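You operate a simulated robot arm through the tools that you are given. There is no shell and no other tool.

You are at the controls of a simulated two-armed robot. One attempt, no reset.

JOB
Turn the grill dial of the cooker to 1. Then switch the fan switch of the hood on. Then take the sweetcorn tin and leave it on the top of the dining table. Then take the stock box from the counter of the dresser and leave it on the lower shelf of the beige table. Then take the glass cleaner bottle on the top of the beige table and put it away on the top of the mirror shelf. Keep to this order. Set down upright: sweetcorn tin, glass cleaner bottle.

Only the result counts: the job must be done as asked and must still hold three seconds after the hand-in. Knocking over, shifting, dropping, spilling or breaking anything else fails it.

ROBOT AND FRAMES
Two 7-joint arms with two-finger parallel grippers on one trunk, on a base that moves. Base frame: it is fixed to the floor where the robot stands at the start and does not move with it; the origin is under the middle of the robot, x ahead of it, y to its left, z up. Readings come in mm, degrees, newtons and seconds.
The left shoulder is at the start at [110, 169, 1391], the right one opposite. With the tool pointing down near the work surface each hand reaches from about 440 to 760 mm from the robot's upright axis, wherever it stands, measured 20 degrees to its own side. Places, roughly: fan switch of the hood [900, 100, 1600]; glass cleaner bottle [1750, -2500, 1000]; grill dial of the cooker [700, 0, 800]; lower shelf of the beige table [2000, -2500, 200]; stock box [250, -2500, 1000]; sweetcorn tin [-500, -1750, 1000]; top of the dining table [1800, -1100, 800]; top of the mirror shelf (13x51 cm) [360, -3200, 1000]. Payload 1.57 kg a hand.
The TCP of each hand is the grasp point between the finger pads, 30 mm short of the fingertips. In the tool frame z runs along the fingers and y along their closing line. The gripper opens to 80 mm. The fingers are 17 mm wide and 12 mm thick; the gripper's body (40 by 82 mm) begins 80 mm behind the TCP.
Orientation is that of the tool frame in the base frame, as a unit quaternion [x, y, z, w]. With the fingers straight down and closing along the base's y, the tool's x points along the base's -x, its y along +y and its z along -z.

CONTROLS
- The arms move only by the tool apply_moves. It takes "left_targets", "right_targets" or both (then of equal length, played together; a hand with none holds still); each is a list of rows, each an object (a shift or turn left out is 0, a gripper value left out holds the last) with "dp": the shift along the base's x, y, z in mm, a list of three; "rotation": the turn, a rotation vector about the base's x, y, z in degrees, a list of three; "hand": the gripper command, from -1 (fully open) to 1 (shut), values between in proportion. In form: [{"dp": [tx, ty, tz], "rotation": [wx, wy, wz], "hand": hand}, ...]. A call has 1 to 20 rows; each row shifts and turns the commanded pose from where the row before left it. Each row takes 0.2 s and may step no farther than 50 mm and 8.6 degrees from the row before; otherwise, or with a gripper value out of range, the whole call is refused. Where a pose cannot be reached the arm comes as near as it can. A force on the tool above 40 N (or 10 N above the force at the start of the call, whichever is more), or a blocked arm, ends the call early, and 0.2 s more pass. Each finger travels about 72 mm/s and halts on what it meets, pressing with about 38 N; the grip force reading is that of the motor and also rises with nothing between the fingers. The clock runs only during rows and for 0.2 s after the last one: add rows that do not move to give the fingers time. It gives the time, the measured TCP pose, the force on the tool (base axes), the opening and the grip force at its end, in the units of the frame above (readings bear some noise), with the torque about the TCP (base axes, N m) and any sound that the robot's microphone picked up, and new pictures: "views" is both (left out), scene, wrist or none (wrist: the cameras of the hands that moved).
- Cameras (640 x 400 px; columns grow to the right, rows downward): "scene" is now at [169.4, 10.6, 1597.7]; the picture's right is [0.09, -1.00, 0.00], its down [-0.53, -0.05, -0.85] and it looks along [0.84, 0.08, -0.53] (base axes); focal length 249 px, centre (320, 200). "left" rides on the left gripper at [72, 7, -122] in its tool frame; the picture's right is [-0.09, 1.00, 0.00], its down [-0.84, -0.08, -0.54] and it looks along [-0.54, -0.05, 0.84] (tool axes); focal length 238 px, centre (320, 200). "right" rides on the right gripper at [72, -7, -122] in its tool frame; the picture's right is [0.09, 1.00, 0.00], its down [-0.84, 0.08, -0.54] and it looks along [-0.54, 0.05, 0.84] (tool axes); focal length 238 px, centre (320, 200).
- raise_lower(by): slides the trunk up (or, below 0, down) by that many mm; the arms and the scene camera ride with it, the base frame stays. It gives what a move gives, with no picture.
- roll_base(legs): drives the robot by 1 to 6 legs, each [ahead, left, turn to the left] in mm, mm and degrees, along the robot's own axes; the way and the turn of a leg run together, so that a leg with both is an arc; at most 1500 mm and 180 degrees a leg. The arms and the cameras ride along, it lands a little off, and it stops where it bumps. It gives what a move gives, and a new picture of the scene camera.
- aim_head(pan, tilt): turns the head with the scene camera to pan (to the left, within 86 degrees either way) and tilt (down, from -29 to 69), counted from straight ahead of the robot. It gives what a move gives, and a new picture of the scene camera.
- probe_pixels(camera, pixels): for up to 12 pixels [column, row] of the newest picture of that camera ("zoom" is the newest enlarged one), the place [x, y, z] in the base frame of the surface seen there, good to about 2 mm. It takes no simulated time.
- close_up(camera, box): a new picture of the part [left, top, right, bottom] of that camera's present view, enlarged. It takes no simulated time.
- hand_in(): hands the job in; it is judged then, once.

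Leave the grippers open and the arms clear of the work at the hand-in unless told otherwise.

The tools are called after "Call:" as a command line: name --argument value ..., lists and objects as JSON in quotes. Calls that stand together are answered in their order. apply_moves: Moves the arms, as the interface text tells. Its arguments: {"type":"object","properties":{"left_targets":{"type":"array","items":{"type":"object","properties":{"dp":{"type":"array","items":{"type":"number"}},"rotation":{"type":"array","items":{"type":"number"}},"hand":{"type":"number"}}}},"right_targets":{"type":"array","items":{"type":"object","properties":{"dp":{"type":"array","items":{"type":"number"}},"rotation":{"type":"array","items":{"type":"number"}},"hand":{"type":"number"}}}},"views":{"type":"string","enum":["both","scene","wrist","none"]}},"required":[]} The other tools are called the same way: raise_lower (by) moves the trunk up or down; roll_base (legs) drives the base; aim_head (pan, tilt) turns the head that bears the scene camera; probe_pixels (camera, pixels) gives the place of the surface under pixels of a picture; close_up (camera, box) takes an enlarged picture of a part of a camera's view; hand_in () hands the job in.

At the start:

```text
clock: 0.0
left_tcp_pos: [690.8, 220.8, 1152.1]
left_tool_rot: [0.0, 1.0, -0.001, 0.0]
left_wrist_force: [-0.6, -0.6, 0.5]
left_ft_torque: [0.03, 0.01, -0.01]
left_width: 79.9
left_grasp_force: 0.1
right_tcp_pos: [665.6, -252.0, 1147.2]
right_tool_rot: [0.001, 1.0, 0.001, 0.001]
right_wrist_force: [0.5, -0.1, -0.5]
right_ft_torque: [0.02, -0.01, -0.01]
right_width: 80.1
right_grasp_force: 0.0
trunk travel left (down, up): [-705.0, 185.0]
robot x, y, heading: [1.2, -0.1, 0.2]
head pan, tilt (commanded): [5.4, 32.2]
```

scene: 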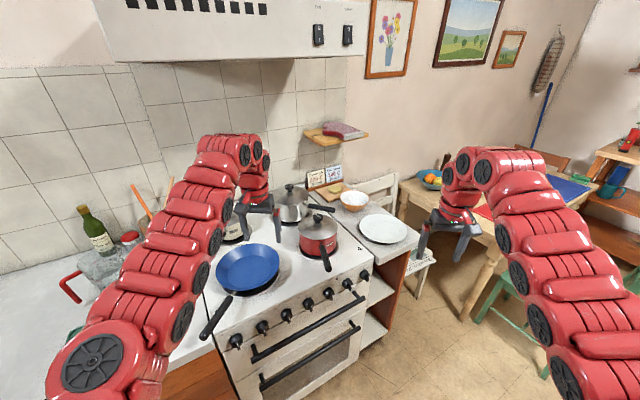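
right: 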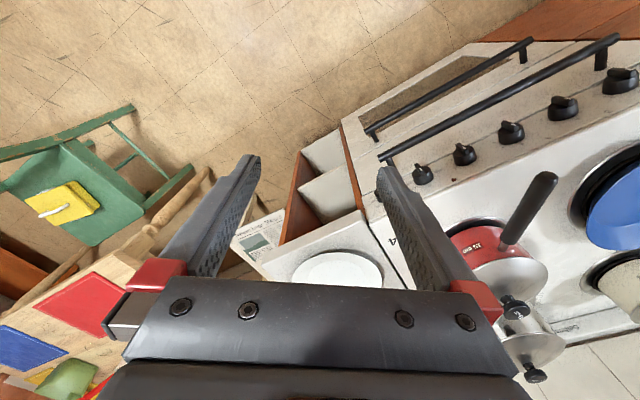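
left: 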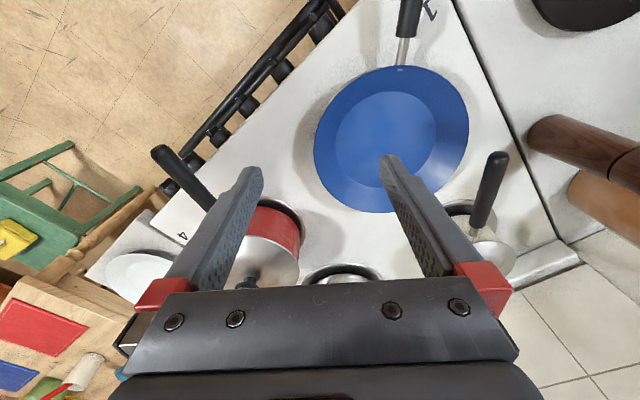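

I see the cooker with six dials along its front edge (around pixels 235-365, 280-340) and the hood switches at the top (320,35) and (347,35). I'll enlarge both areas first.

Call:
close_up --camera "scene" --box '[210, 250, 390, 362]'

Call:
close_up --camera "scene" --box '[280, 0, 380, 62]'

Call:
close_up --camera "right" --box '[400, 40, 640, 190]'

```text
3.56 times, centred on (300, 306) of scene
```

zoom: 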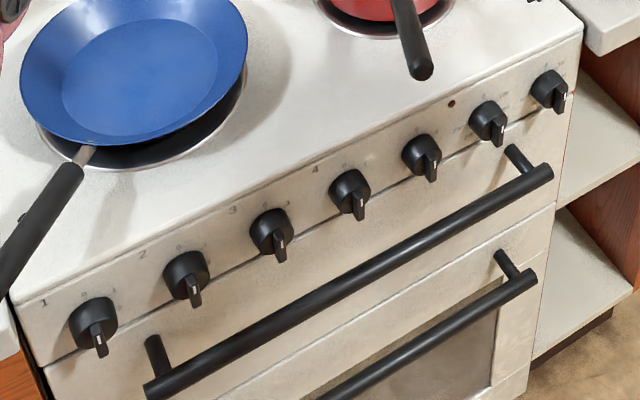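

```text
6.40 times, centred on (330, 31) of scene
```

zoom: 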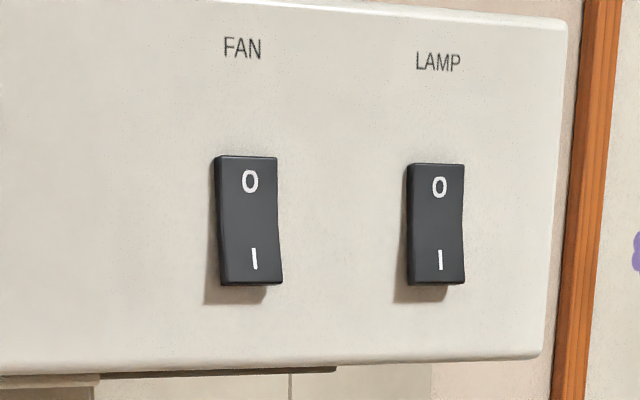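

```text
2.67 times, centred on (520, 115) of right
```

zoom: 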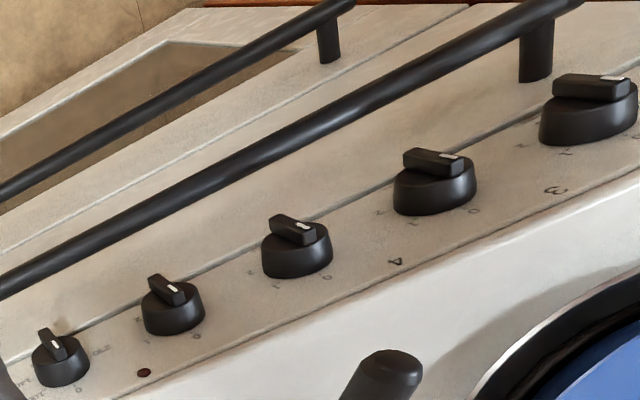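

There seem to be seven dials. I need to read the labels, so I enlarge the right-hand ones more.

Call:
close_up --camera "scene" --box '[316, 264, 380, 304]'

Call:
close_up --camera "right" --box '[390, 130, 500, 200]'

Call:
close_up --camera "scene" --box '[216, 320, 280, 360]'

Call:
close_up --camera "scene" --box '[280, 280, 344, 320]'

```text
10.00 times, centred on (348, 284) of scene
```

zoom: 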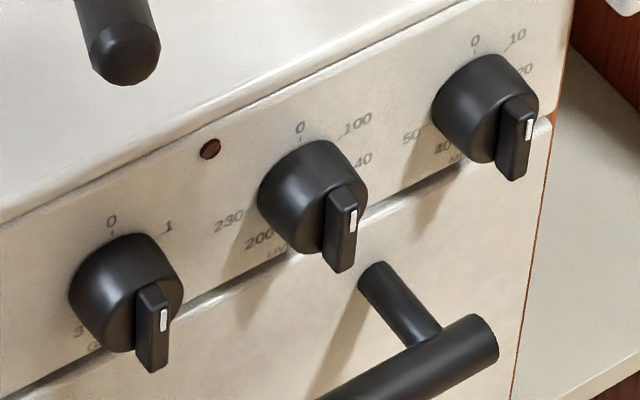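

```text
5.71 times, centred on (445, 165) of right
```

zoom: 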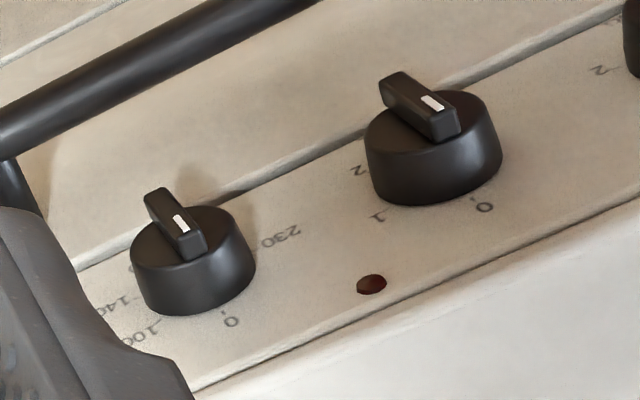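

```text
10.00 times, centred on (248, 340) of scene
```

zoom: 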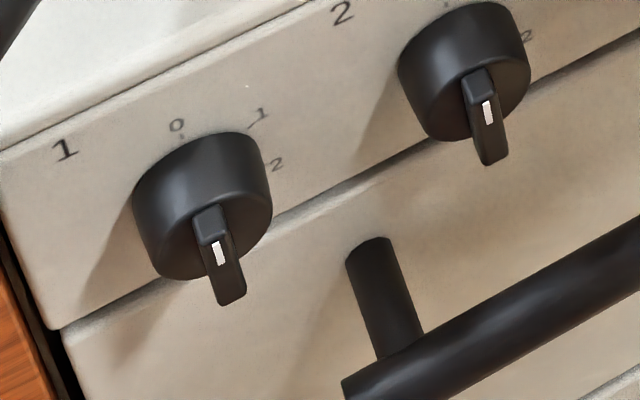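

```text
10.00 times, centred on (312, 300) of scene
```

zoom: 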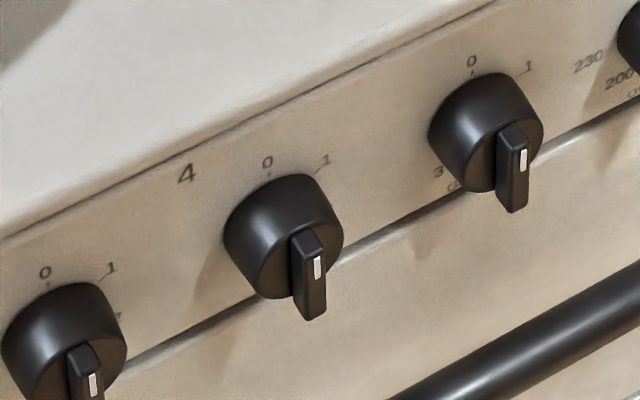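

The fifth dial has marks 0,1,(2),3 and a label starting with "G" – the grill. I probe points on it in the last enlarged picture: panel around, knob front and pointer bar.

Call:
probe_pixels --camera "zoom" --pixels '[[472, 60], [529, 66], [438, 172], [485, 150], [510, 150], [522, 160], [514, 190], [490, 90], [600, 120], [400, 120], [400, 200], [560, 110]]'

Call:
close_up --camera "right" --box '[435, 150, 475, 175]'

```text
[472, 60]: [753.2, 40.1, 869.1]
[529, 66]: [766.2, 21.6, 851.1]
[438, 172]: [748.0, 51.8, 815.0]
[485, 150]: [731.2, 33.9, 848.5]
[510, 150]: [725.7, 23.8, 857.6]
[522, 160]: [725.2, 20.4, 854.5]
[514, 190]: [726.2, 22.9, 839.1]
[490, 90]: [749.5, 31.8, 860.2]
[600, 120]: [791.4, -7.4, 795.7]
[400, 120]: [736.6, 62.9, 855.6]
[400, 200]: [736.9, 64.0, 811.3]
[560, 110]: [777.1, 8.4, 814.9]
```

```text
16.00 times, centred on (455, 162) of right
```

zoom: 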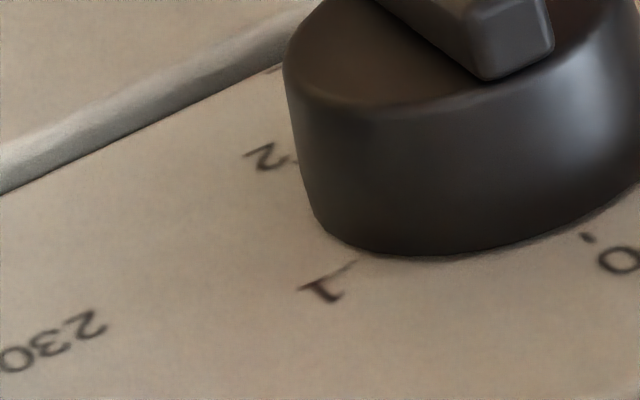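

The label beneath still can't be read fully, but this dial (0-1-2-3, next to the oven dial) fits. Before moving I'll look round with the head to map the room; first to the right.

Call:
aim_head --pan -50 --tilt 25

Call:
aim_head --pan -86 --tilt 25

```text
clock: 1.2
left_tcp_pos: [691.5, 219.0, 1149.9]
left_tool_rot: [0.0, 1.0, -0.001, 0.0]
left_wrist_force: [-0.1, 0.1, 0.3]
left_ft_torque: [0.0, -0.01, 0.0]
left_width: 80.2
left_grasp_force: 0.0
right_tcp_pos: [665.5, -252.2, 1148.5]
right_tool_rot: [0.001, 1.0, 0.001, 0.002]
right_wrist_force: [-0.8, -0.2, -0.6]
right_ft_torque: [0.0, 0.01, 0.02]
right_width: 80.1
right_grasp_force: 0.1
trunk travel left (down, up): [-705.0, 185.0]
robot x, y, heading: [-2.2, 2.1, -0.1]
head pan, tilt (commanded): [-50.0, 25.0]
```

scene: 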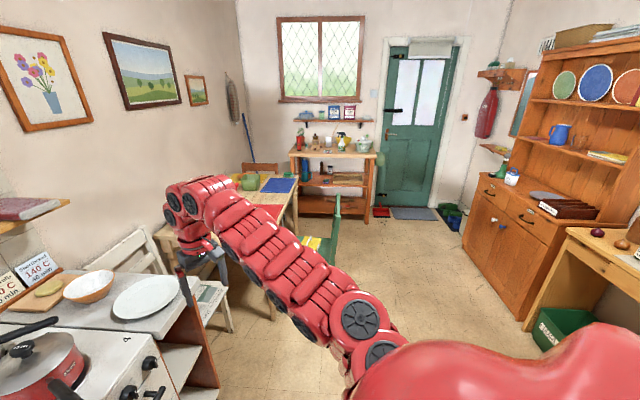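

```text
clock: 2.3
left_tcp_pos: [691.7, 221.4, 1149.7]
left_tool_rot: [0.0, 1.0, 0.0, 0.0]
left_wrist_force: [-0.1, 0.5, 0.2]
left_ft_torque: [-0.06, -0.01, 0.0]
left_width: 80.2
left_grasp_force: 0.2
right_tcp_pos: [665.3, -252.3, 1149.0]
right_tool_rot: [0.001, 1.0, 0.001, 0.002]
right_wrist_force: [-0.6, 0.7, -0.7]
right_ft_torque: [0.01, 0.02, 0.0]
right_width: 79.8
right_grasp_force: 0.0
trunk travel left (down, up): [-705.0, 185.0]
robot x, y, heading: [-0.1, -2.4, 0.1]
head pan, tilt (commanded): [-85.9, 25.0]
```

scene: 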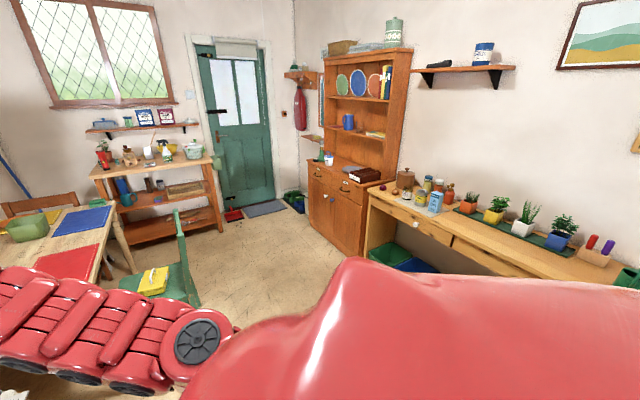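

I can see the dining table (left), the beige shelving table (150,160), the dresser (350,180) and a long desk to the right. I probe floor-plan points to map them.

Call:
probe_pixels --camera "scene" --pixels '[[93, 173], [213, 158], [168, 150], [308, 168], [378, 182], [333, 158], [370, 192], [600, 262], [20, 230], [105, 210], [185, 250], [320, 245]]'

Call:
close_up --camera "scene" --box '[80, 100, 240, 200]'

Call:
close_up --camera "scene" --box '[280, 40, 440, 140]'

Call:
close_up --camera "scene" --box '[280, 130, 440, 230]'

Call:
close_up --camera "scene" --box '[370, 150, 530, 250]'

```text
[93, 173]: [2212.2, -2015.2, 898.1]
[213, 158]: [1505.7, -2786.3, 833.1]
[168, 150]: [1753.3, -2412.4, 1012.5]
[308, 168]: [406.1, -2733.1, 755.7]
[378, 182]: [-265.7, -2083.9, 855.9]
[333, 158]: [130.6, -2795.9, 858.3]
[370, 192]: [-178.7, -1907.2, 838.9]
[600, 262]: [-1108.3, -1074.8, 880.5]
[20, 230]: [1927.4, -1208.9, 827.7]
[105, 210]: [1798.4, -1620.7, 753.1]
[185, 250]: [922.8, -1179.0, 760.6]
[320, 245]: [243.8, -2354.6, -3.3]
```

```text
4.00 times, centred on (160, 150) of scene
```

zoom: 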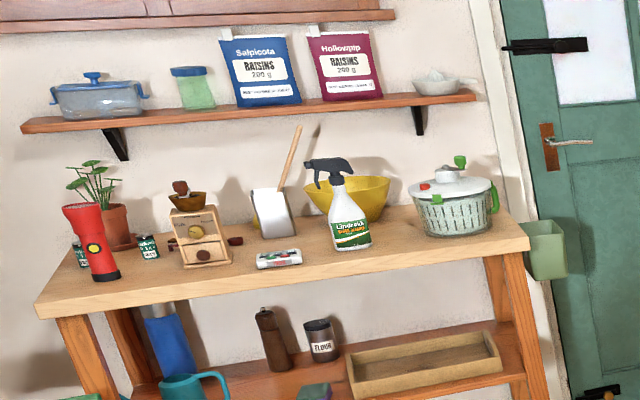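

```text
4.00 times, centred on (360, 90) of scene
```

zoom: 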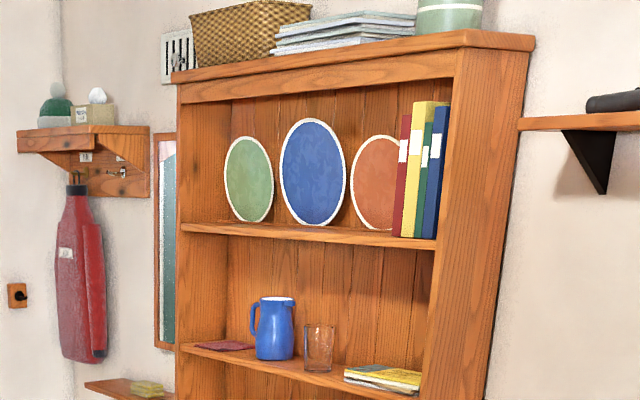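

```text
4.00 times, centred on (360, 180) of scene
```

zoom: 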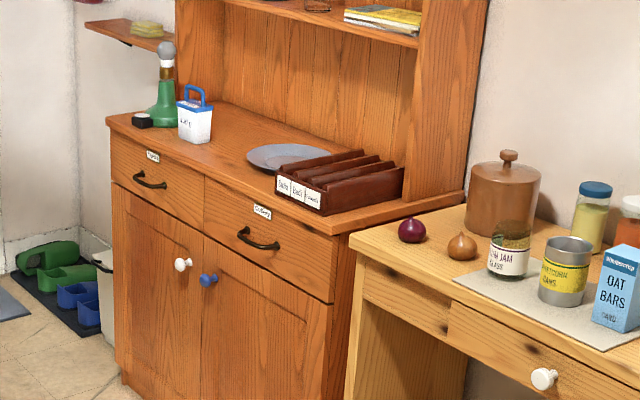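

```text
4.00 times, centred on (450, 200) of scene
```

zoom: 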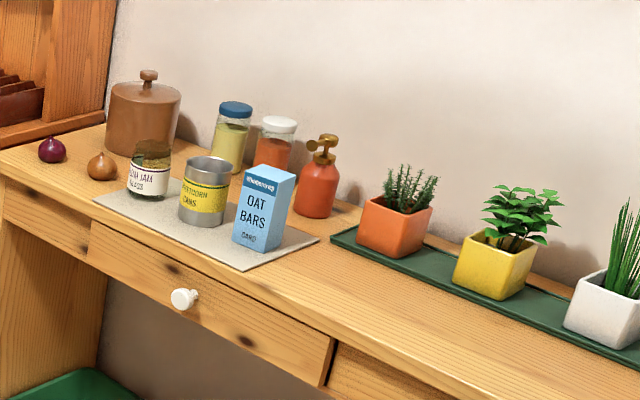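

The map is getting clear: the room is turned by some 37° against the base frame. The tin reading "…TCORN" stands on the long desk; the spray bottle is on the beige table. Now I look back at the cooker to measure its panel accurately.

Call:
aim_head --pan 0 --tilt 45

```text
clock: 3.9
left_tcp_pos: [691.6, 220.4, 1149.2]
left_tool_rot: [0.0, 1.0, -0.001, -0.001]
left_wrist_force: [-0.1, 0.1, 0.5]
left_ft_torque: [-0.01, -0.01, 0.02]
left_width: 80.0
left_grasp_force: 0.0
right_tcp_pos: [666.2, -252.1, 1148.5]
right_tool_rot: [0.001, 1.0, 0.001, 0.002]
right_wrist_force: [-0.3, -0.4, -0.2]
right_ft_torque: [0.01, -0.01, 0.02]
right_width: 80.4
right_grasp_force: 0.0
trunk travel left (down, up): [-705.0, 185.0]
robot x, y, heading: [-1.1, 2.6, -0.1]
head pan, tilt (commanded): [0.0, 45.0]
```

scene: 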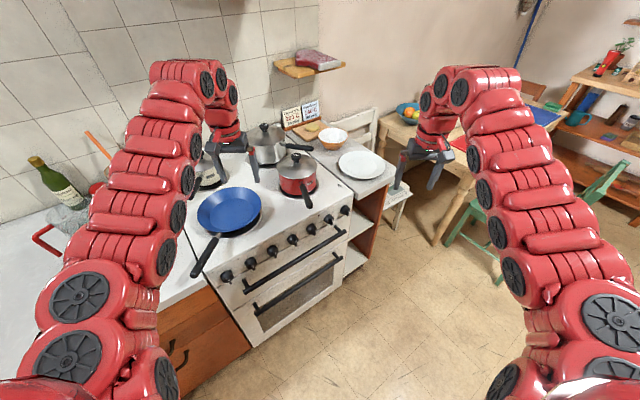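

Seven dials along the panel from (226,276) to (345,210). I enlarge the panel and probe it.

Call:
close_up --camera "scene" --box '[210, 195, 370, 295]'

Call:
close_up --camera "scene" --box '[290, 210, 354, 250]'

```text
4.00 times, centred on (290, 245) of scene
```

zoom: 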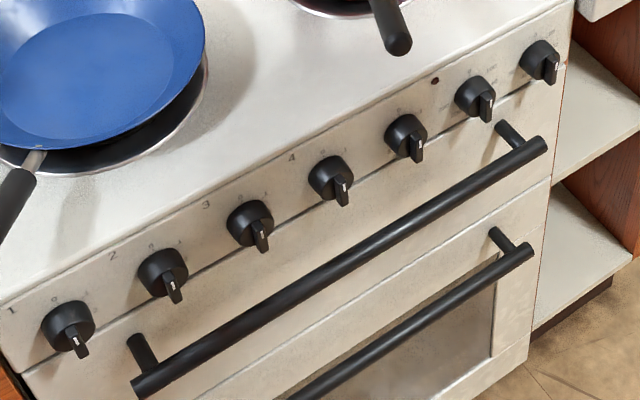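

```text
10.00 times, centred on (322, 230) of scene
```

zoom: 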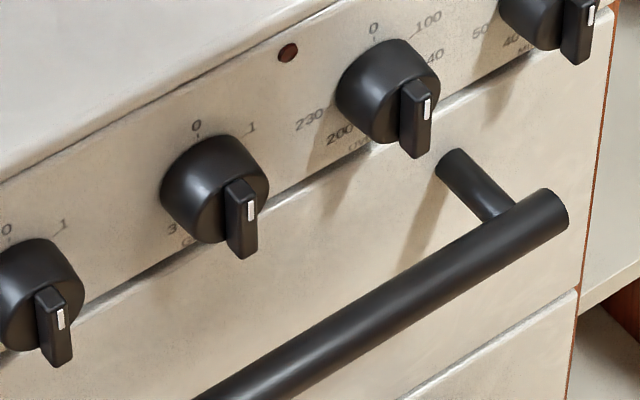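

Dial five's label begins "G", dial six "OV…", dial seven "MI…". I probe fine points on dial 5 and its panel.

Call:
probe_pixels --camera "zoom" --pixels '[[196, 127], [250, 130], [172, 228], [190, 243], [215, 190], [212, 220], [240, 185], [250, 205], [242, 250], [240, 205], [265, 190], [110, 185]]'

Call:
probe_pixels --camera "scene" --pixels '[[216, 283], [341, 222], [280, 252], [318, 262], [247, 295], [338, 218], [330, 175], [220, 262]]'

```text
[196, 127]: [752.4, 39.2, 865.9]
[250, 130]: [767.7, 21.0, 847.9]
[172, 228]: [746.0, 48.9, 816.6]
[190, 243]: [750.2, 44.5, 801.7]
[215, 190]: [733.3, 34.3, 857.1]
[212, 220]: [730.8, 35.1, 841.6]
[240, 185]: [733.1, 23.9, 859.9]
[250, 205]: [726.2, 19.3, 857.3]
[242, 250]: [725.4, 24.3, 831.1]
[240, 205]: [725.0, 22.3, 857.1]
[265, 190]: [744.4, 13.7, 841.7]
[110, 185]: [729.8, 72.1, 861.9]
```

```text
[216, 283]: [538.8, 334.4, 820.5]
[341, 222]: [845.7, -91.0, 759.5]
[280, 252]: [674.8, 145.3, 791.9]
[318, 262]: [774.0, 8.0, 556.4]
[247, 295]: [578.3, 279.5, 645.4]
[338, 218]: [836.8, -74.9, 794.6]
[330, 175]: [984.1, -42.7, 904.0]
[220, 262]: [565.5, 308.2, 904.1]
```

Findings: the cooker's panel is vertical with yaw 36°, the grill dial axis is at about (base) b=410 along the panel and z≈841; its bar sticks out some 32 mm and "1" lies about 70° clockwise from "0". I'll first draw the left arm back and up, out of the way, the right arm stays.

Call:
apply_moves --left_targets '[{"dp": [-40, 0, 25]}, {"dp": [-40, 0, 25]}, {"dp": [-40, 0, 25]}, {"dp": [-40, 0, 25]}, {"dp": [-30, 0, 25]}, {"dp": [0, 0, 25]}]' --views "scene"

```text
clock: 5.3
left_tcp_pos: [630.1, 227.7, 1129.7]
left_tool_rot: [0.0, 1.0, 0.0, 0.001]
left_wrist_force: [0.5, -0.6, 0.1]
left_ft_torque: [-0.01, 0.0, -0.01]
left_width: 79.9
left_grasp_force: 0.0
left hand out of reach, approached as far as the arm can: row 1, 2, 3, 4, 5, 6
right_tcp_pos: [666.1, -252.8, 1149.2]
right_tool_rot: [0.001, 1.0, 0.0, 0.001]
right_wrist_force: [0.3, 0.3, 0.4]
right_ft_torque: [0.01, 0.03, 0.01]
right_width: 79.8
right_grasp_force: 0.0
trunk travel left (down, up): [-705.0, 185.0]
robot x, y, heading: [-0.7, 0.5, 0.1]
head pan, tilt (commanded): [0.0, 45.0]
```

scene: 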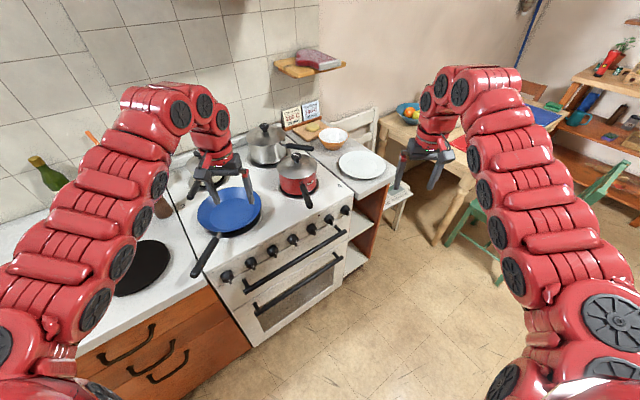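

The left arm can't go higher with the tool down (stopped at 630, 228, 1130), but that is clear of the pans. I now drive the base to about (43, -229) and turn left 36° to face the cooker squarely.

Call:
roll_base --legs '[[43, -229, 0], [0, 0, 36]]'

```text
clock: 8.7
left_tcp_pos: [422.3, 320.2, 1130.1]
left_tool_rot: [-0.305, 0.952, -0.001, 0.001]
left_wrist_force: [0.3, -0.4, 0.1]
left_ft_torque: [0.01, -0.05, -0.02]
left_width: 80.1
left_grasp_force: 0.0
right_tcp_pos: [729.9, -48.9, 1147.3]
right_tool_rot: [-0.304, 0.953, 0.002, 0.001]
right_wrist_force: [0.7, -0.2, -0.4]
right_ft_torque: [0.02, -0.01, 0.01]
right_width: 80.0
right_grasp_force: 0.1
trunk travel left (down, up): [-705.0, 185.0]
robot x, y, heading: [41.1, -230.6, 35.4]
head pan, tilt (commanded): [0.0, 45.0]
```

scene: 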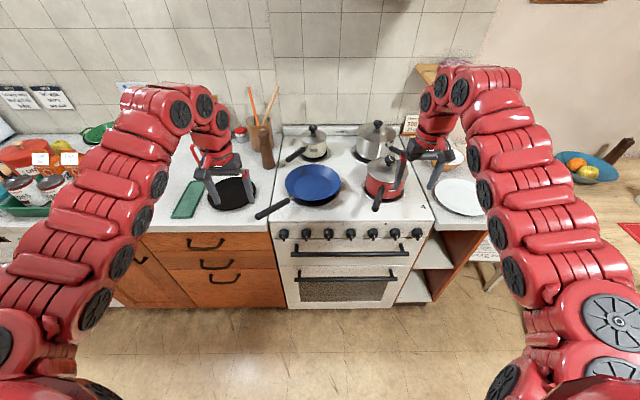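

The robot now faces the cooker squarely. I check where the red saucepan handle (377,206), the pan handle (258,214) and oven handle (405,247) reach, and enlarge the dial.

Call:
probe_pixels --camera "scene" --pixels '[[376, 207], [258, 214], [405, 248], [295, 249], [372, 226], [385, 166], [440, 150], [418, 250]]'

Call:
close_up --camera "scene" --box '[340, 215, 404, 255]'

```text
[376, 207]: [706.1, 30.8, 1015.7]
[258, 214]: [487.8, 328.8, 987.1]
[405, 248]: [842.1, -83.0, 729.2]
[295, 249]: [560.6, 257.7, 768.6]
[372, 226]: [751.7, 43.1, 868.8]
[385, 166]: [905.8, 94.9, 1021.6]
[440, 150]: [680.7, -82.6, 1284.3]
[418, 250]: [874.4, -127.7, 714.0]
```

```text
10.00 times, centred on (372, 235) of scene
```

zoom: 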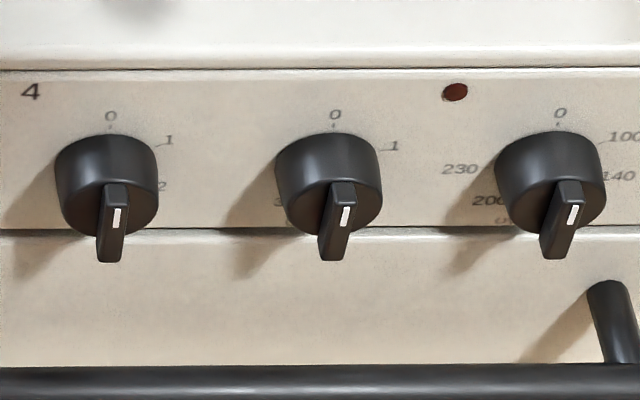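

The saucepan handle tip is at (706,31,1016), just above the grill dial, so I must come down in front of it. I rotate the right tool from down to forward (11 rows of 8.2°), backing off a bit and half closing the gripper.

Call:
apply_moves --right_targets '[{"dp": [-8, 0.8, -6], "rotation": [4.81, -6.62, 0], "hand": 0}, {"dp": [-8, 0.8, -6], "rotation": [4.81, -6.62, 0]}, {"dp": [-8, 0.8, -6], "rotation": [4.81, -6.62, 0]}, {"dp": [-8, 0.8, -6], "rotation": [4.81, -6.62, 0]}, {"dp": [-8, 0.8, -6], "rotation": [4.81, -6.62, 0]}, {"dp": [-8, 0.8, -6], "rotation": [4.81, -6.62, 0]}, {"dp": [-8, 0.8, -6], "rotation": [4.81, -6.62, 0]}, {"dp": [-8, 0.8, -6], "rotation": [4.81, -6.62, 0]}, {"dp": [-8, 0.8, -6], "rotation": [4.81, -6.62, 0]}, {"dp": [-8, 0.8, -6], "rotation": [4.81, -6.62, 0]}, {"dp": [-8, 0.8, -6], "rotation": [4.81, -6.62, 0]}]' --views "both"

```text
clock: 11.1
left_tcp_pos: [421.4, 320.8, 1129.7]
left_tool_rot: [-0.304, 0.953, -0.002, 0.001]
left_wrist_force: [0.2, 0.3, 0.0]
left_ft_torque: [-0.01, 0.03, -0.03]
left_width: 79.9
left_grasp_force: 0.0
right_tcp_pos: [721.1, -48.8, 1141.4]
right_tool_rot: [-0.302, 0.948, 0.031, 0.091]
right_wrist_force: [0.6, -0.7, 0.3]
right_ft_torque: [-0.01, -0.01, 0.02]
right_width: 40.1
right_grasp_force: 0.1
right hand out of reach, approached as far as the arm can: row 2, 3, 4, 5, 6, 7, 8, 9, 10, 11
trunk travel left (down, up): [-705.0, 185.0]
robot x, y, heading: [40.6, -228.9, 35.4]
head pan, tilt (commanded): [0.0, 45.0]
```

scene: 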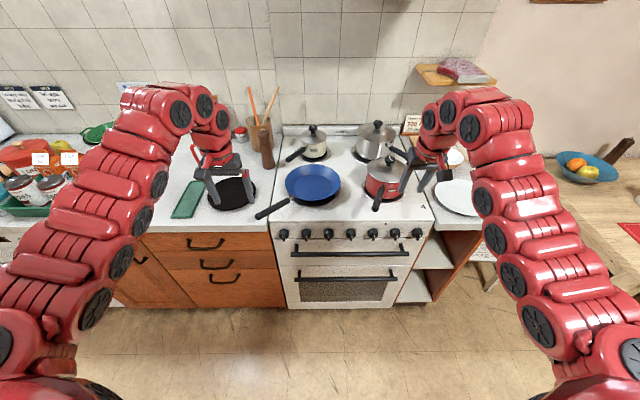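
right: 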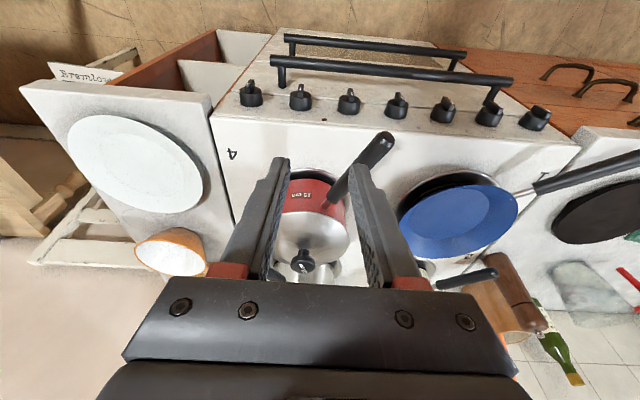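

Rotating isn't reachable at this height – the wrist is too near the shoulder. So I first go down in front of the cooker with the tool down (staying clear of the saucepan handle), then turn it forward.

Call:
apply_moves --right_targets '[{"dp": [-10, 0.2, -17]}, {"dp": [-10, 0.2, -17]}, {"dp": [-10, 0.2, -17]}, {"dp": [-9.2, 0.7, -14]}, {"dp": [-9.2, 0.7, -14]}, {"dp": [-9.2, 0.7, -14]}, {"dp": [-9, 0.5, -32]}, {"dp": [-9, 0.5, -32]}, {"dp": [-9, 0.5, -32]}]' --views "both"

```text
clock: 13.1
left_tcp_pos: [423.1, 320.9, 1130.7]
left_tool_rot: [-0.305, 0.952, -0.002, 0.001]
left_wrist_force: [-0.3, 0.2, 0.0]
left_ft_torque: [0.01, 0.01, 0.02]
left_width: 80.0
left_grasp_force: 0.1
right_tcp_pos: [721.1, -46.9, 1140.0]
right_tool_rot: [-0.303, 0.948, 0.031, 0.09]
right_wrist_force: [0.1, 0.6, 0.2]
right_ft_torque: [-0.03, -0.02, 0.01]
right_width: 40.1
right_grasp_force: 0.1
right hand out of reach, approached as far as the arm can: row 1, 2, 3, 4, 5, 6, 7, 8, 9
trunk travel left (down, up): [-705.0, 185.0]
robot x, y, heading: [44.0, -226.4, 35.2]
head pan, tilt (commanded): [0.0, 45.0]
```

scene: 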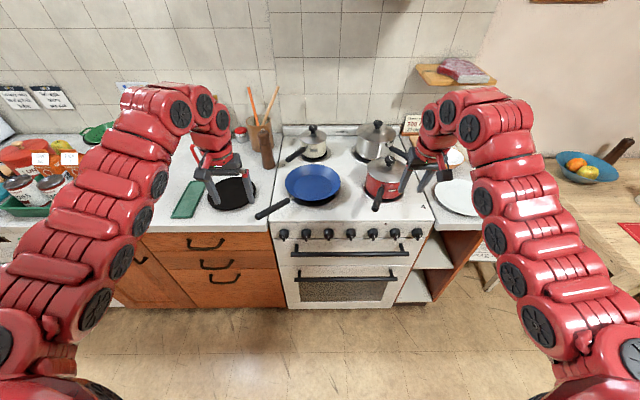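
right: 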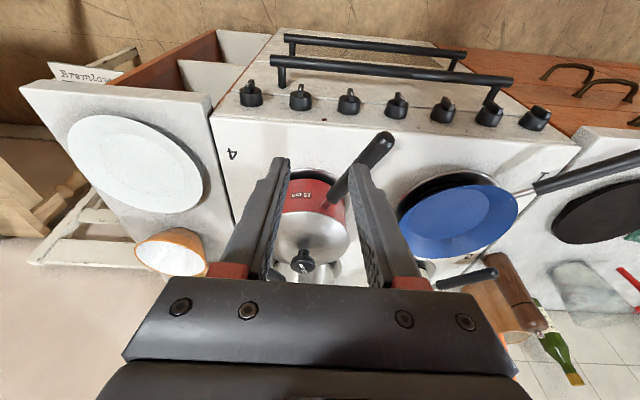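

It did not move; I must find whether the commanded pose is still the unreachable one. I test with one small row turning back.

Call:
apply_moves --right_targets '[{"dp": [8, -0.8, -2], "rotation": [-4.81, 6.62, 0]}]' --views "none"

```text
clock: 13.5
left_tcp_pos: [423.2, 322.8, 1129.6]
left_tool_rot: [-0.304, 0.953, -0.002, 0.001]
left_wrist_force: [0.8, 1.0, -0.4]
left_ft_torque: [-0.03, 0.03, 0.03]
left_width: 80.1
left_grasp_force: 0.1
right_tcp_pos: [730.6, -47.3, 1137.4]
right_tool_rot: [-0.303, 0.953, 0.008, 0.022]
right_wrist_force: [0.4, 0.5, -0.1]
right_ft_torque: [-0.03, -0.03, -0.01]
right_width: 40.1
right_grasp_force: 0.0
trunk travel left (down, up): [-705.0, 185.0]
robot x, y, heading: [41.1, -229.7, 35.3]
head pan, tilt (commanded): [0.0, 45.0]
```

The commanded pose restarts from the true pose, and it fits a simple model: the wrist (200 mm behind the TCP) must be about 515–760 mm from the shoulder. I now go down along a path that respects that.

Call:
apply_moves --right_targets '[{"dp": [-12.2, -1.4, -19]}, {"dp": [-12.2, -1.4, -19]}, {"dp": [-12.2, -1.4, -19]}, {"dp": [-8.4, 1.3, -30]}, {"dp": [-9.6, 0.4, -30]}, {"dp": [-9.6, 0.4, -30]}, {"dp": [-9.8, 1.5, -25]}, {"dp": [-9.8, 1.5, -25]}, {"dp": [-9.8, 1.5, -25]}, {"dp": [0, 0, -25]}, {"dp": [0, 0, -25]}, {"dp": [0, 0, -25]}]' --views "both"

```text
clock: 16.1
left_tcp_pos: [420.7, 321.4, 1129.9]
left_tool_rot: [-0.305, 0.952, -0.001, 0.001]
left_wrist_force: [0.5, -0.5, -0.1]
left_ft_torque: [0.02, 0.0, -0.01]
left_width: 79.7
left_grasp_force: 0.0
right_tcp_pos: [701.8, -50.3, 1089.8]
right_tool_rot: [-0.302, 0.953, 0.008, 0.021]
right_wrist_force: [-0.4, 0.2, -0.6]
right_ft_torque: [0.0, 0.01, 0.01]
right_width: 39.7
right_grasp_force: 0.1
right hand out of reach, approached as far as the arm can: row 3, 4, 5, 6, 7, 8, 9, 10, 11, 12
trunk travel left (down, up): [-705.0, 185.0]
robot x, y, heading: [42.5, -228.9, 35.5]
head pan, tilt (commanded): [0.0, 45.0]
```

scene: 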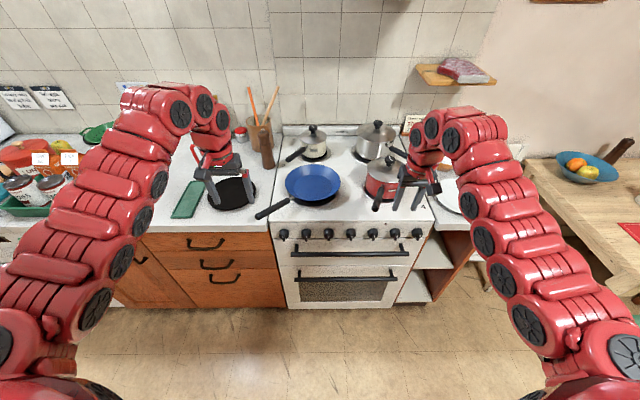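
right: 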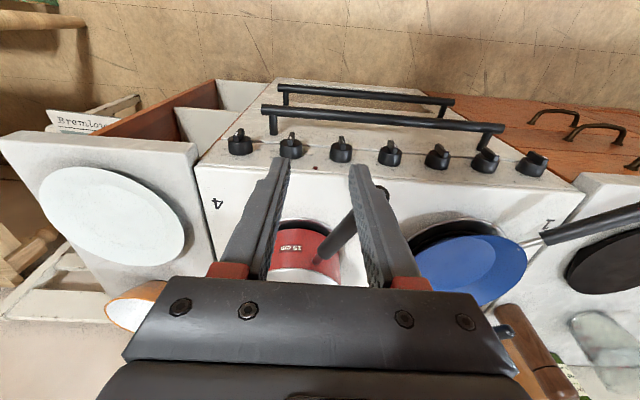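

It stopped at (702,-50,1090) even though a straight descent should be possible; the solver seems to stick at the boundary. I'll go straight down in small steps here (about 50 mm in front of the handle tip and dials).

Call:
apply_moves --right_targets '[{"dp": [0, 0, -20]}, {"dp": [0, 0, -20]}, {"dp": [0, 0, -20]}]' --views "none"

```text
clock: 16.9
left_tcp_pos: [422.2, 320.0, 1131.0]
left_tool_rot: [-0.305, 0.952, -0.002, 0.001]
left_wrist_force: [0.1, -0.1, -0.4]
left_ft_torque: [-0.01, -0.01, 0.01]
left_width: 80.3
left_grasp_force: 0.0
right_tcp_pos: [701.1, -50.6, 1090.3]
right_tool_rot: [-0.303, 0.953, 0.01, 0.022]
right_wrist_force: [-0.4, 0.1, 0.0]
right_ft_torque: [0.05, -0.02, -0.02]
right_width: 39.8
right_grasp_force: 0.1
right hand out of reach, approached as far as the arm can: row 1, 2, 3
trunk travel left (down, up): [-705.0, 185.0]
robot x, y, heading: [42.6, -227.2, 35.5]
head pan, tilt (commanded): [0.0, 45.0]
```

Straight down is refused as well. I probe the reach: a short move ahead and down.

Call:
apply_moves --right_targets '[{"dp": [16, 12, -20]}]' --views "none"

Call:
apply_moves --right_targets '[{"dp": [0, 0, -20]}]' --views "none"

```text
clock: 17.3
left_tcp_pos: [423.0, 320.7, 1129.5]
left_tool_rot: [-0.305, 0.952, -0.002, 0.0]
left_wrist_force: [-0.8, 0.7, -0.5]
left_ft_torque: [-0.04, 0.0, -0.04]
left_width: 79.7
left_grasp_force: 0.1
right_tcp_pos: [718.4, -39.7, 1067.9]
right_tool_rot: [-0.303, 0.953, 0.008, 0.023]
right_wrist_force: [0.7, 0.5, -0.2]
right_ft_torque: [-0.02, -0.01, -0.03]
right_width: 39.8
right_grasp_force: 0.2
trunk travel left (down, up): [-705.0, 185.0]
robot x, y, heading: [43.7, -228.8, 35.4]
head pan, tilt (commanded): [0.0, 45.0]
```

```text
clock: 17.7
left_tcp_pos: [422.6, 320.9, 1130.0]
left_tool_rot: [-0.305, 0.952, -0.001, 0.001]
left_wrist_force: [-0.4, 0.0, 0.7]
left_ft_torque: [0.01, 0.01, 0.04]
left_width: 80.0
left_grasp_force: 0.1
right_tcp_pos: [717.1, -40.0, 1049.8]
right_tool_rot: [-0.304, 0.952, 0.008, 0.023]
right_wrist_force: [0.4, 0.5, -0.3]
right_ft_torque: [-0.02, 0.02, 0.03]
right_width: 40.2
right_grasp_force: 0.0
trunk travel left (down, up): [-705.0, 185.0]
robot x, y, heading: [41.8, -231.2, 35.5]
head pan, tilt (commanded): [0.0, 45.0]
```

That worked: at (717,-40,1050). To understand the arm's shape I look at the right arm and probe along it.

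Call:
aim_head --pan -25 --tilt 45

```text
clock: 18.6
left_tcp_pos: [421.5, 321.4, 1130.3]
left_tool_rot: [-0.304, 0.953, -0.001, 0.002]
left_wrist_force: [-1.5, 0.9, 0.4]
left_ft_torque: [-0.01, 0.02, -0.01]
left_width: 80.1
left_grasp_force: 0.0
right_tcp_pos: [716.0, -40.1, 1049.1]
right_tool_rot: [-0.304, 0.952, 0.008, 0.023]
right_wrist_force: [1.4, 0.0, -0.2]
right_ft_torque: [0.01, 0.0, -0.01]
right_width: 40.0
right_grasp_force: 0.1
trunk travel left (down, up): [-705.0, 185.0]
robot x, y, heading: [45.5, -235.2, 35.5]
head pan, tilt (commanded): [-25.0, 45.0]
```

scene: 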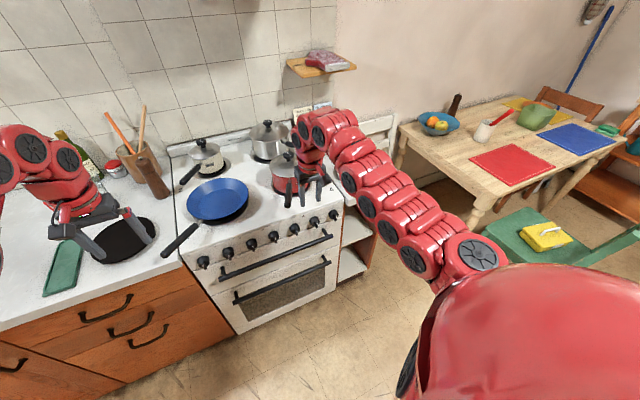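

Call:
probe_pixels --camera "scene" --pixels '[[478, 252], [465, 225], [412, 262], [430, 210], [385, 230], [405, 185], [365, 206], [347, 180], [345, 125], [320, 128], [302, 125], [305, 150]]'

```text
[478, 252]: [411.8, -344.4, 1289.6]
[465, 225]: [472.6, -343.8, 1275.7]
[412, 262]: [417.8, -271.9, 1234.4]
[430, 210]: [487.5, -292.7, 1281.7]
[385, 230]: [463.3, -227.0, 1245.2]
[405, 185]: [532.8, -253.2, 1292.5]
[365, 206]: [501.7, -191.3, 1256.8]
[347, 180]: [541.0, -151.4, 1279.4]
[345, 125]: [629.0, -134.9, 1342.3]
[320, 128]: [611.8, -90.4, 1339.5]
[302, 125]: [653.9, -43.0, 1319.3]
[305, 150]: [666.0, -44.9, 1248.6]
```

The arm's elbow hangs low and outside, the forearm rises to the wrist; so the tool must be swung forward about the wrist, with the TCP going ahead. I back off 400 mm from the cooker to do this in free space.

Call:
roll_base --legs '[[-400, 0, 0]]'

```text
clock: 21.1
left_tcp_pos: [92.1, 88.3, 1130.7]
left_tool_rot: [-0.306, 0.952, -0.002, 0.002]
left_wrist_force: [0.0, 0.8, -0.3]
left_ft_torque: [-0.01, 0.02, -0.01]
left_width: 79.9
left_grasp_force: 0.1
right_tcp_pos: [388.0, -273.2, 1050.1]
right_tool_rot: [-0.305, 0.952, 0.009, 0.023]
right_wrist_force: [-1.1, -0.8, 0.2]
right_ft_torque: [0.0, -0.03, -0.02]
right_width: 39.6
right_grasp_force: 0.0
trunk travel left (down, up): [-705.0, 185.0]
robot x, y, heading: [-283.8, -465.7, 35.7]
head pan, tilt (commanded): [-25.0, 45.0]
```

scene: 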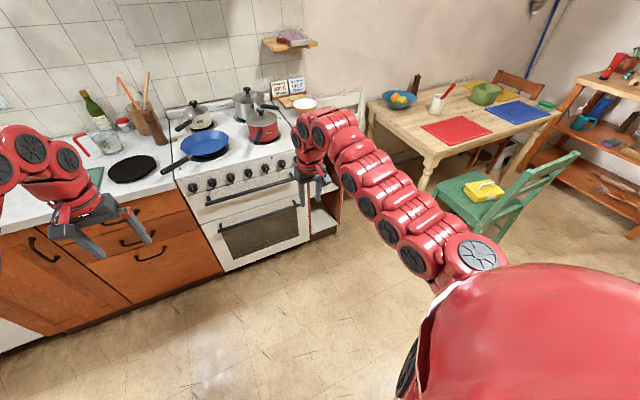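

Clear space now. I swing the right tool forward about its wrist: TCP moves along an arc ahead, 11 rows of about 8°.

Call:
apply_moves --right_targets '[{"dp": [28, 20.1, -11], "rotation": [4.64, -6.45, 0]}, {"dp": [27.3, 19.6, -6.3], "rotation": [4.64, -6.45, 0]}, {"dp": [26.1, 18.7, -1.7], "rotation": [4.64, -6.45, 0]}, {"dp": [24.3, 17.5, 2.6], "rotation": [4.64, -6.45, 0]}, {"dp": [22.1, 15.9, 6.5], "rotation": [4.64, -6.45, 0]}, {"dp": [19.5, 14, 10.1], "rotation": [4.64, -6.45, 0]}, {"dp": [16.5, 11.9, 13.1], "rotation": [4.64, -6.45, 0]}, {"dp": [13.2, 9.5, 15.7], "rotation": [4.64, -6.45, 0]}, {"dp": [9.6, 6.9, 17.6], "rotation": [4.64, -6.45, 0]}, {"dp": [5.8, 4.2, 19], "rotation": [4.64, -6.45, 0]}, {"dp": [1.9, 1.4, 19.6], "rotation": [4.64, -6.45, 0]}]' --views "scene"

```text
clock: 23.5
left_tcp_pos: [91.4, 88.2, 1130.8]
left_tool_rot: [-0.306, 0.952, -0.002, 0.001]
left_wrist_force: [-0.1, 0.3, -0.1]
left_ft_torque: [0.0, 0.0, -0.03]
left_width: 79.9
left_grasp_force: 0.0
right_tcp_pos: [582.9, -131.8, 1133.2]
right_tool_rot: [-0.216, 0.671, 0.219, 0.675]
right_wrist_force: [-0.3, 0.0, 1.0]
right_ft_torque: [0.02, 0.02, 0.01]
right_width: 40.0
right_grasp_force: 0.1
trunk travel left (down, up): [-705.0, 185.0]
robot x, y, heading: [-285.2, -468.1, 35.8]
head pan, tilt (commanded): [-25.0, 45.0]
```

scene: 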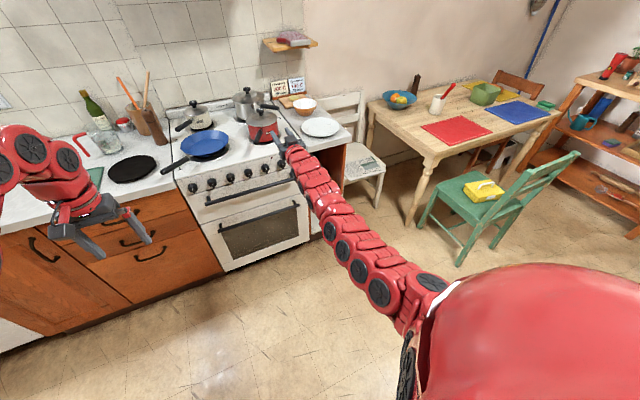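

The right tool now points ahead. I lower the trunk by 200 mm (nothing below the arms here).

Call:
raise_lower --by -200

```text
clock: 25.7
left_tcp_pos: [91.0, 87.5, 930.1]
left_tool_rot: [-0.307, 0.952, -0.001, 0.001]
left_wrist_force: [0.6, -0.4, -0.1]
left_ft_torque: [0.02, 0.02, -0.02]
left_width: 79.8
left_grasp_force: 0.1
right_tcp_pos: [582.9, -132.2, 933.8]
right_tool_rot: [-0.217, 0.672, 0.219, 0.674]
right_wrist_force: [1.0, 0.5, 0.0]
right_ft_torque: [-0.01, -0.01, 0.02]
right_width: 39.9
right_grasp_force: 0.0
trunk travel left (down, up): [-505.0, 385.0]
robot x, y, heading: [-285.3, -464.1, 35.4]
head pan, tilt (commanded): [-25.0, 45.0]
```

Now I draw the right hand back 200 mm, down to dial height.

Call:
apply_moves --right_targets '[{"dp": [-22.6, -11.5, -11.5]}, {"dp": [-22.6, -11.5, -11.5]}, {"dp": [-22.6, -11.5, -11.5]}, {"dp": [-22.6, -11.5, -11.5]}, {"dp": [-22.6, -11.5, -11.5]}, {"dp": [-22.6, -11.5, -11.5]}, {"dp": [-22.6, -11.5, -11.5]}, {"dp": [-22.6, -11.5, -11.5]}]' --views "scene"

```text
clock: 27.5
left_tcp_pos: [91.5, 88.0, 931.7]
left_tool_rot: [-0.307, 0.952, -0.002, 0.0]
left_wrist_force: [0.3, 0.6, -0.5]
left_ft_torque: [-0.02, 0.0, 0.0]
left_width: 80.1
left_grasp_force: 0.1
right_tcp_pos: [408.5, -222.6, 843.7]
right_tool_rot: [-0.217, 0.671, 0.219, 0.674]
right_wrist_force: [0.0, 0.1, -0.1]
right_ft_torque: [0.02, 0.0, 0.02]
right_width: 40.1
right_grasp_force: 0.0
right hand out of reach, approached as far as the arm can: row 2
trunk travel left (down, up): [-505.0, 385.0]
robot x, y, heading: [-284.8, -465.5, 35.9]
head pan, tilt (commanded): [-25.0, 45.0]
```

scene: 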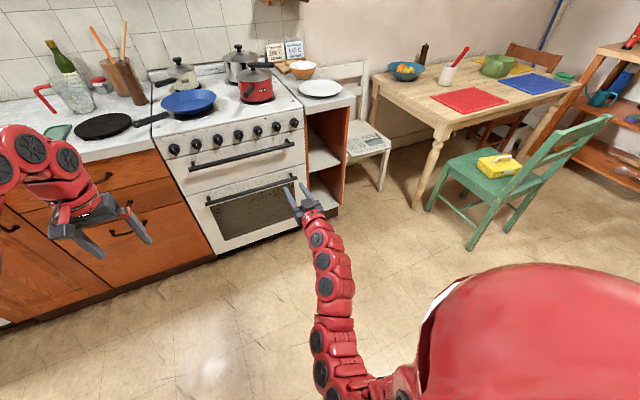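

The hand is at (408,-223,844), pointing ahead. I drive 320 mm forward so that the fingertips stop about 50 mm short of the dial bar.

Call:
roll_base --legs '[[320, 0, 0]]'

Call:
aim_head --pan -15 --tilt 50

```text
clock: 29.6
left_tcp_pos: [352.8, 271.3, 928.5]
left_tool_rot: [-0.306, 0.952, 0.0, 0.001]
left_wrist_force: [-0.1, 0.1, -1.1]
left_ft_torque: [-0.01, 0.03, 0.01]
left_width: 79.9
left_grasp_force: 0.0
right_tcp_pos: [670.0, -38.2, 842.8]
right_tool_rot: [-0.216, 0.673, 0.217, 0.674]
right_wrist_force: [0.0, -0.2, -1.3]
right_ft_torque: [0.0, 0.02, 0.0]
right_width: 40.0
right_grasp_force: 0.2
trunk travel left (down, up): [-505.0, 385.0]
robot x, y, heading: [-29.0, -282.0, 35.5]
head pan, tilt (commanded): [-25.0, 45.0]
```

scene: 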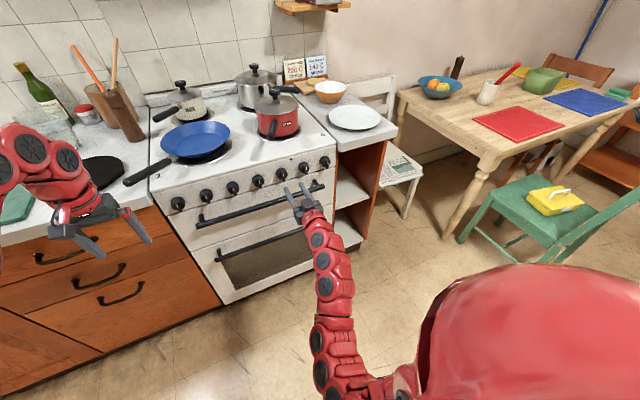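

```text
clock: 30.3
left_tcp_pos: [351.7, 271.4, 930.3]
left_tool_rot: [-0.306, 0.952, -0.001, 0.001]
left_wrist_force: [-0.1, -0.2, -0.3]
left_ft_torque: [0.0, -0.02, 0.02]
left_width: 79.6
left_grasp_force: 0.0
right_tcp_pos: [669.4, -39.6, 843.9]
right_tool_rot: [-0.216, 0.672, 0.219, 0.674]
right_wrist_force: [0.4, 0.0, 0.3]
right_ft_torque: [0.0, 0.02, -0.01]
right_width: 40.1
right_grasp_force: 0.0
trunk travel left (down, up): [-505.0, 385.0]
robot x, y, heading: [-29.9, -280.3, 35.6]
head pan, tilt (commanded): [-15.0, 50.0]
```

scene: 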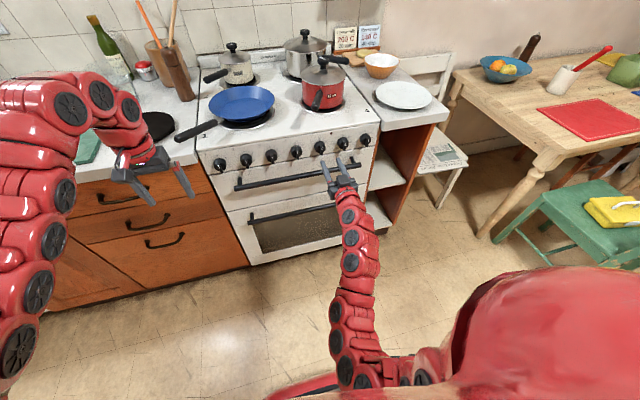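

The hand is right in front of the dial. I take close-ups from the scene camera and the wrist camera to check alignment.

Call:
close_up --camera "scene" --box '[290, 125, 370, 175]'

Call:
close_up --camera "right" --box '[0, 0, 640, 400]'

```text
8.00 times, centred on (330, 150) of scene
```

zoom: 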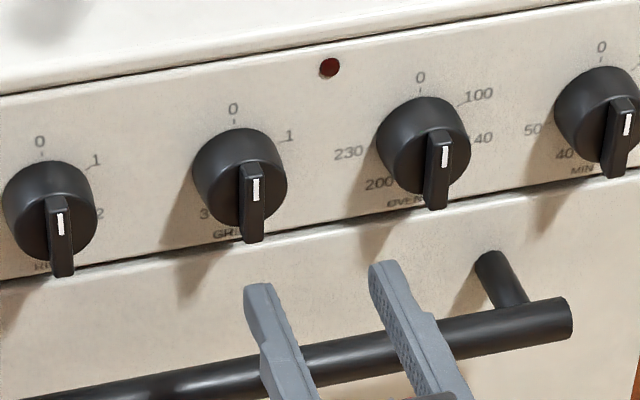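

```text
1.00 times, centred on (320, 200) of right (not enlarged: the box is as wide or as high as the picture)
```

zoom: 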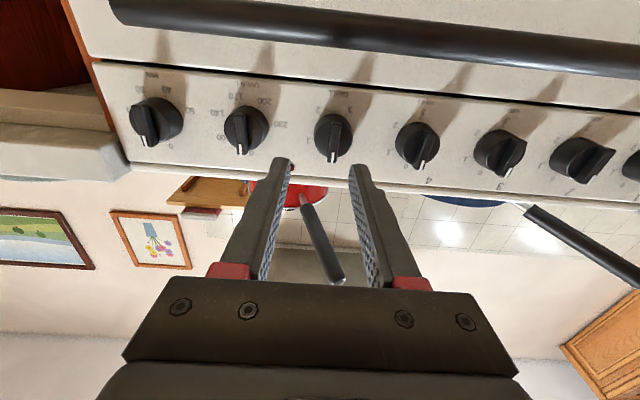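

The label reads "GR…" – grill confirmed. I zoom with the wrist camera on the dial to measure bar and marks.

Call:
close_up --camera "right" --box '[293, 110, 373, 160]'

```text
8.00 times, centred on (333, 135) of right
```

zoom: 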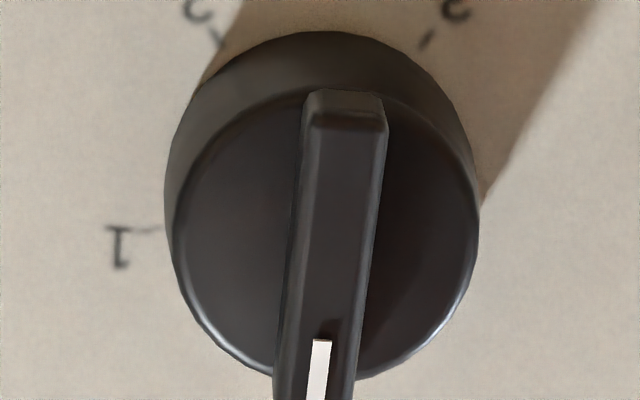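

Here the ticks for 1 (150,230), 2 (217,40) and 3 (426,42) show well. I probe them and the bar.

Call:
probe_pixels --camera "zoom" --pixels '[[150, 230], [217, 40], [426, 42], [345, 115], [345, 150], [330, 300], [310, 200], [380, 200], [250, 250], [430, 250], [166, 200], [478, 220]]'

Call:
close_up --camera "right" --box '[293, 130, 373, 180]'

```text
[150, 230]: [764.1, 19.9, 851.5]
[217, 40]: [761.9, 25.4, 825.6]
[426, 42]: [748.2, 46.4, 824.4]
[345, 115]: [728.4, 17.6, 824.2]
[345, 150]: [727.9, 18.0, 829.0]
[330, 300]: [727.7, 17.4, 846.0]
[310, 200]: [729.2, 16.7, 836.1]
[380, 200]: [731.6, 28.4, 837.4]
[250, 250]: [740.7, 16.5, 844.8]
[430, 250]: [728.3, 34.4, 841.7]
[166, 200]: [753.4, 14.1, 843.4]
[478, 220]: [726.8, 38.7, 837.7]
```

```text
8.00 times, centred on (333, 155) of right
```

zoom: 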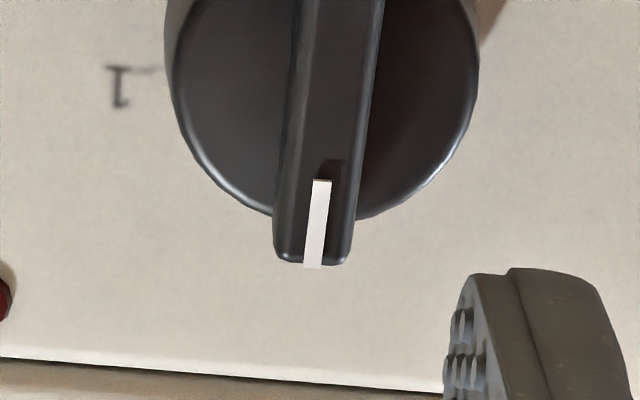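

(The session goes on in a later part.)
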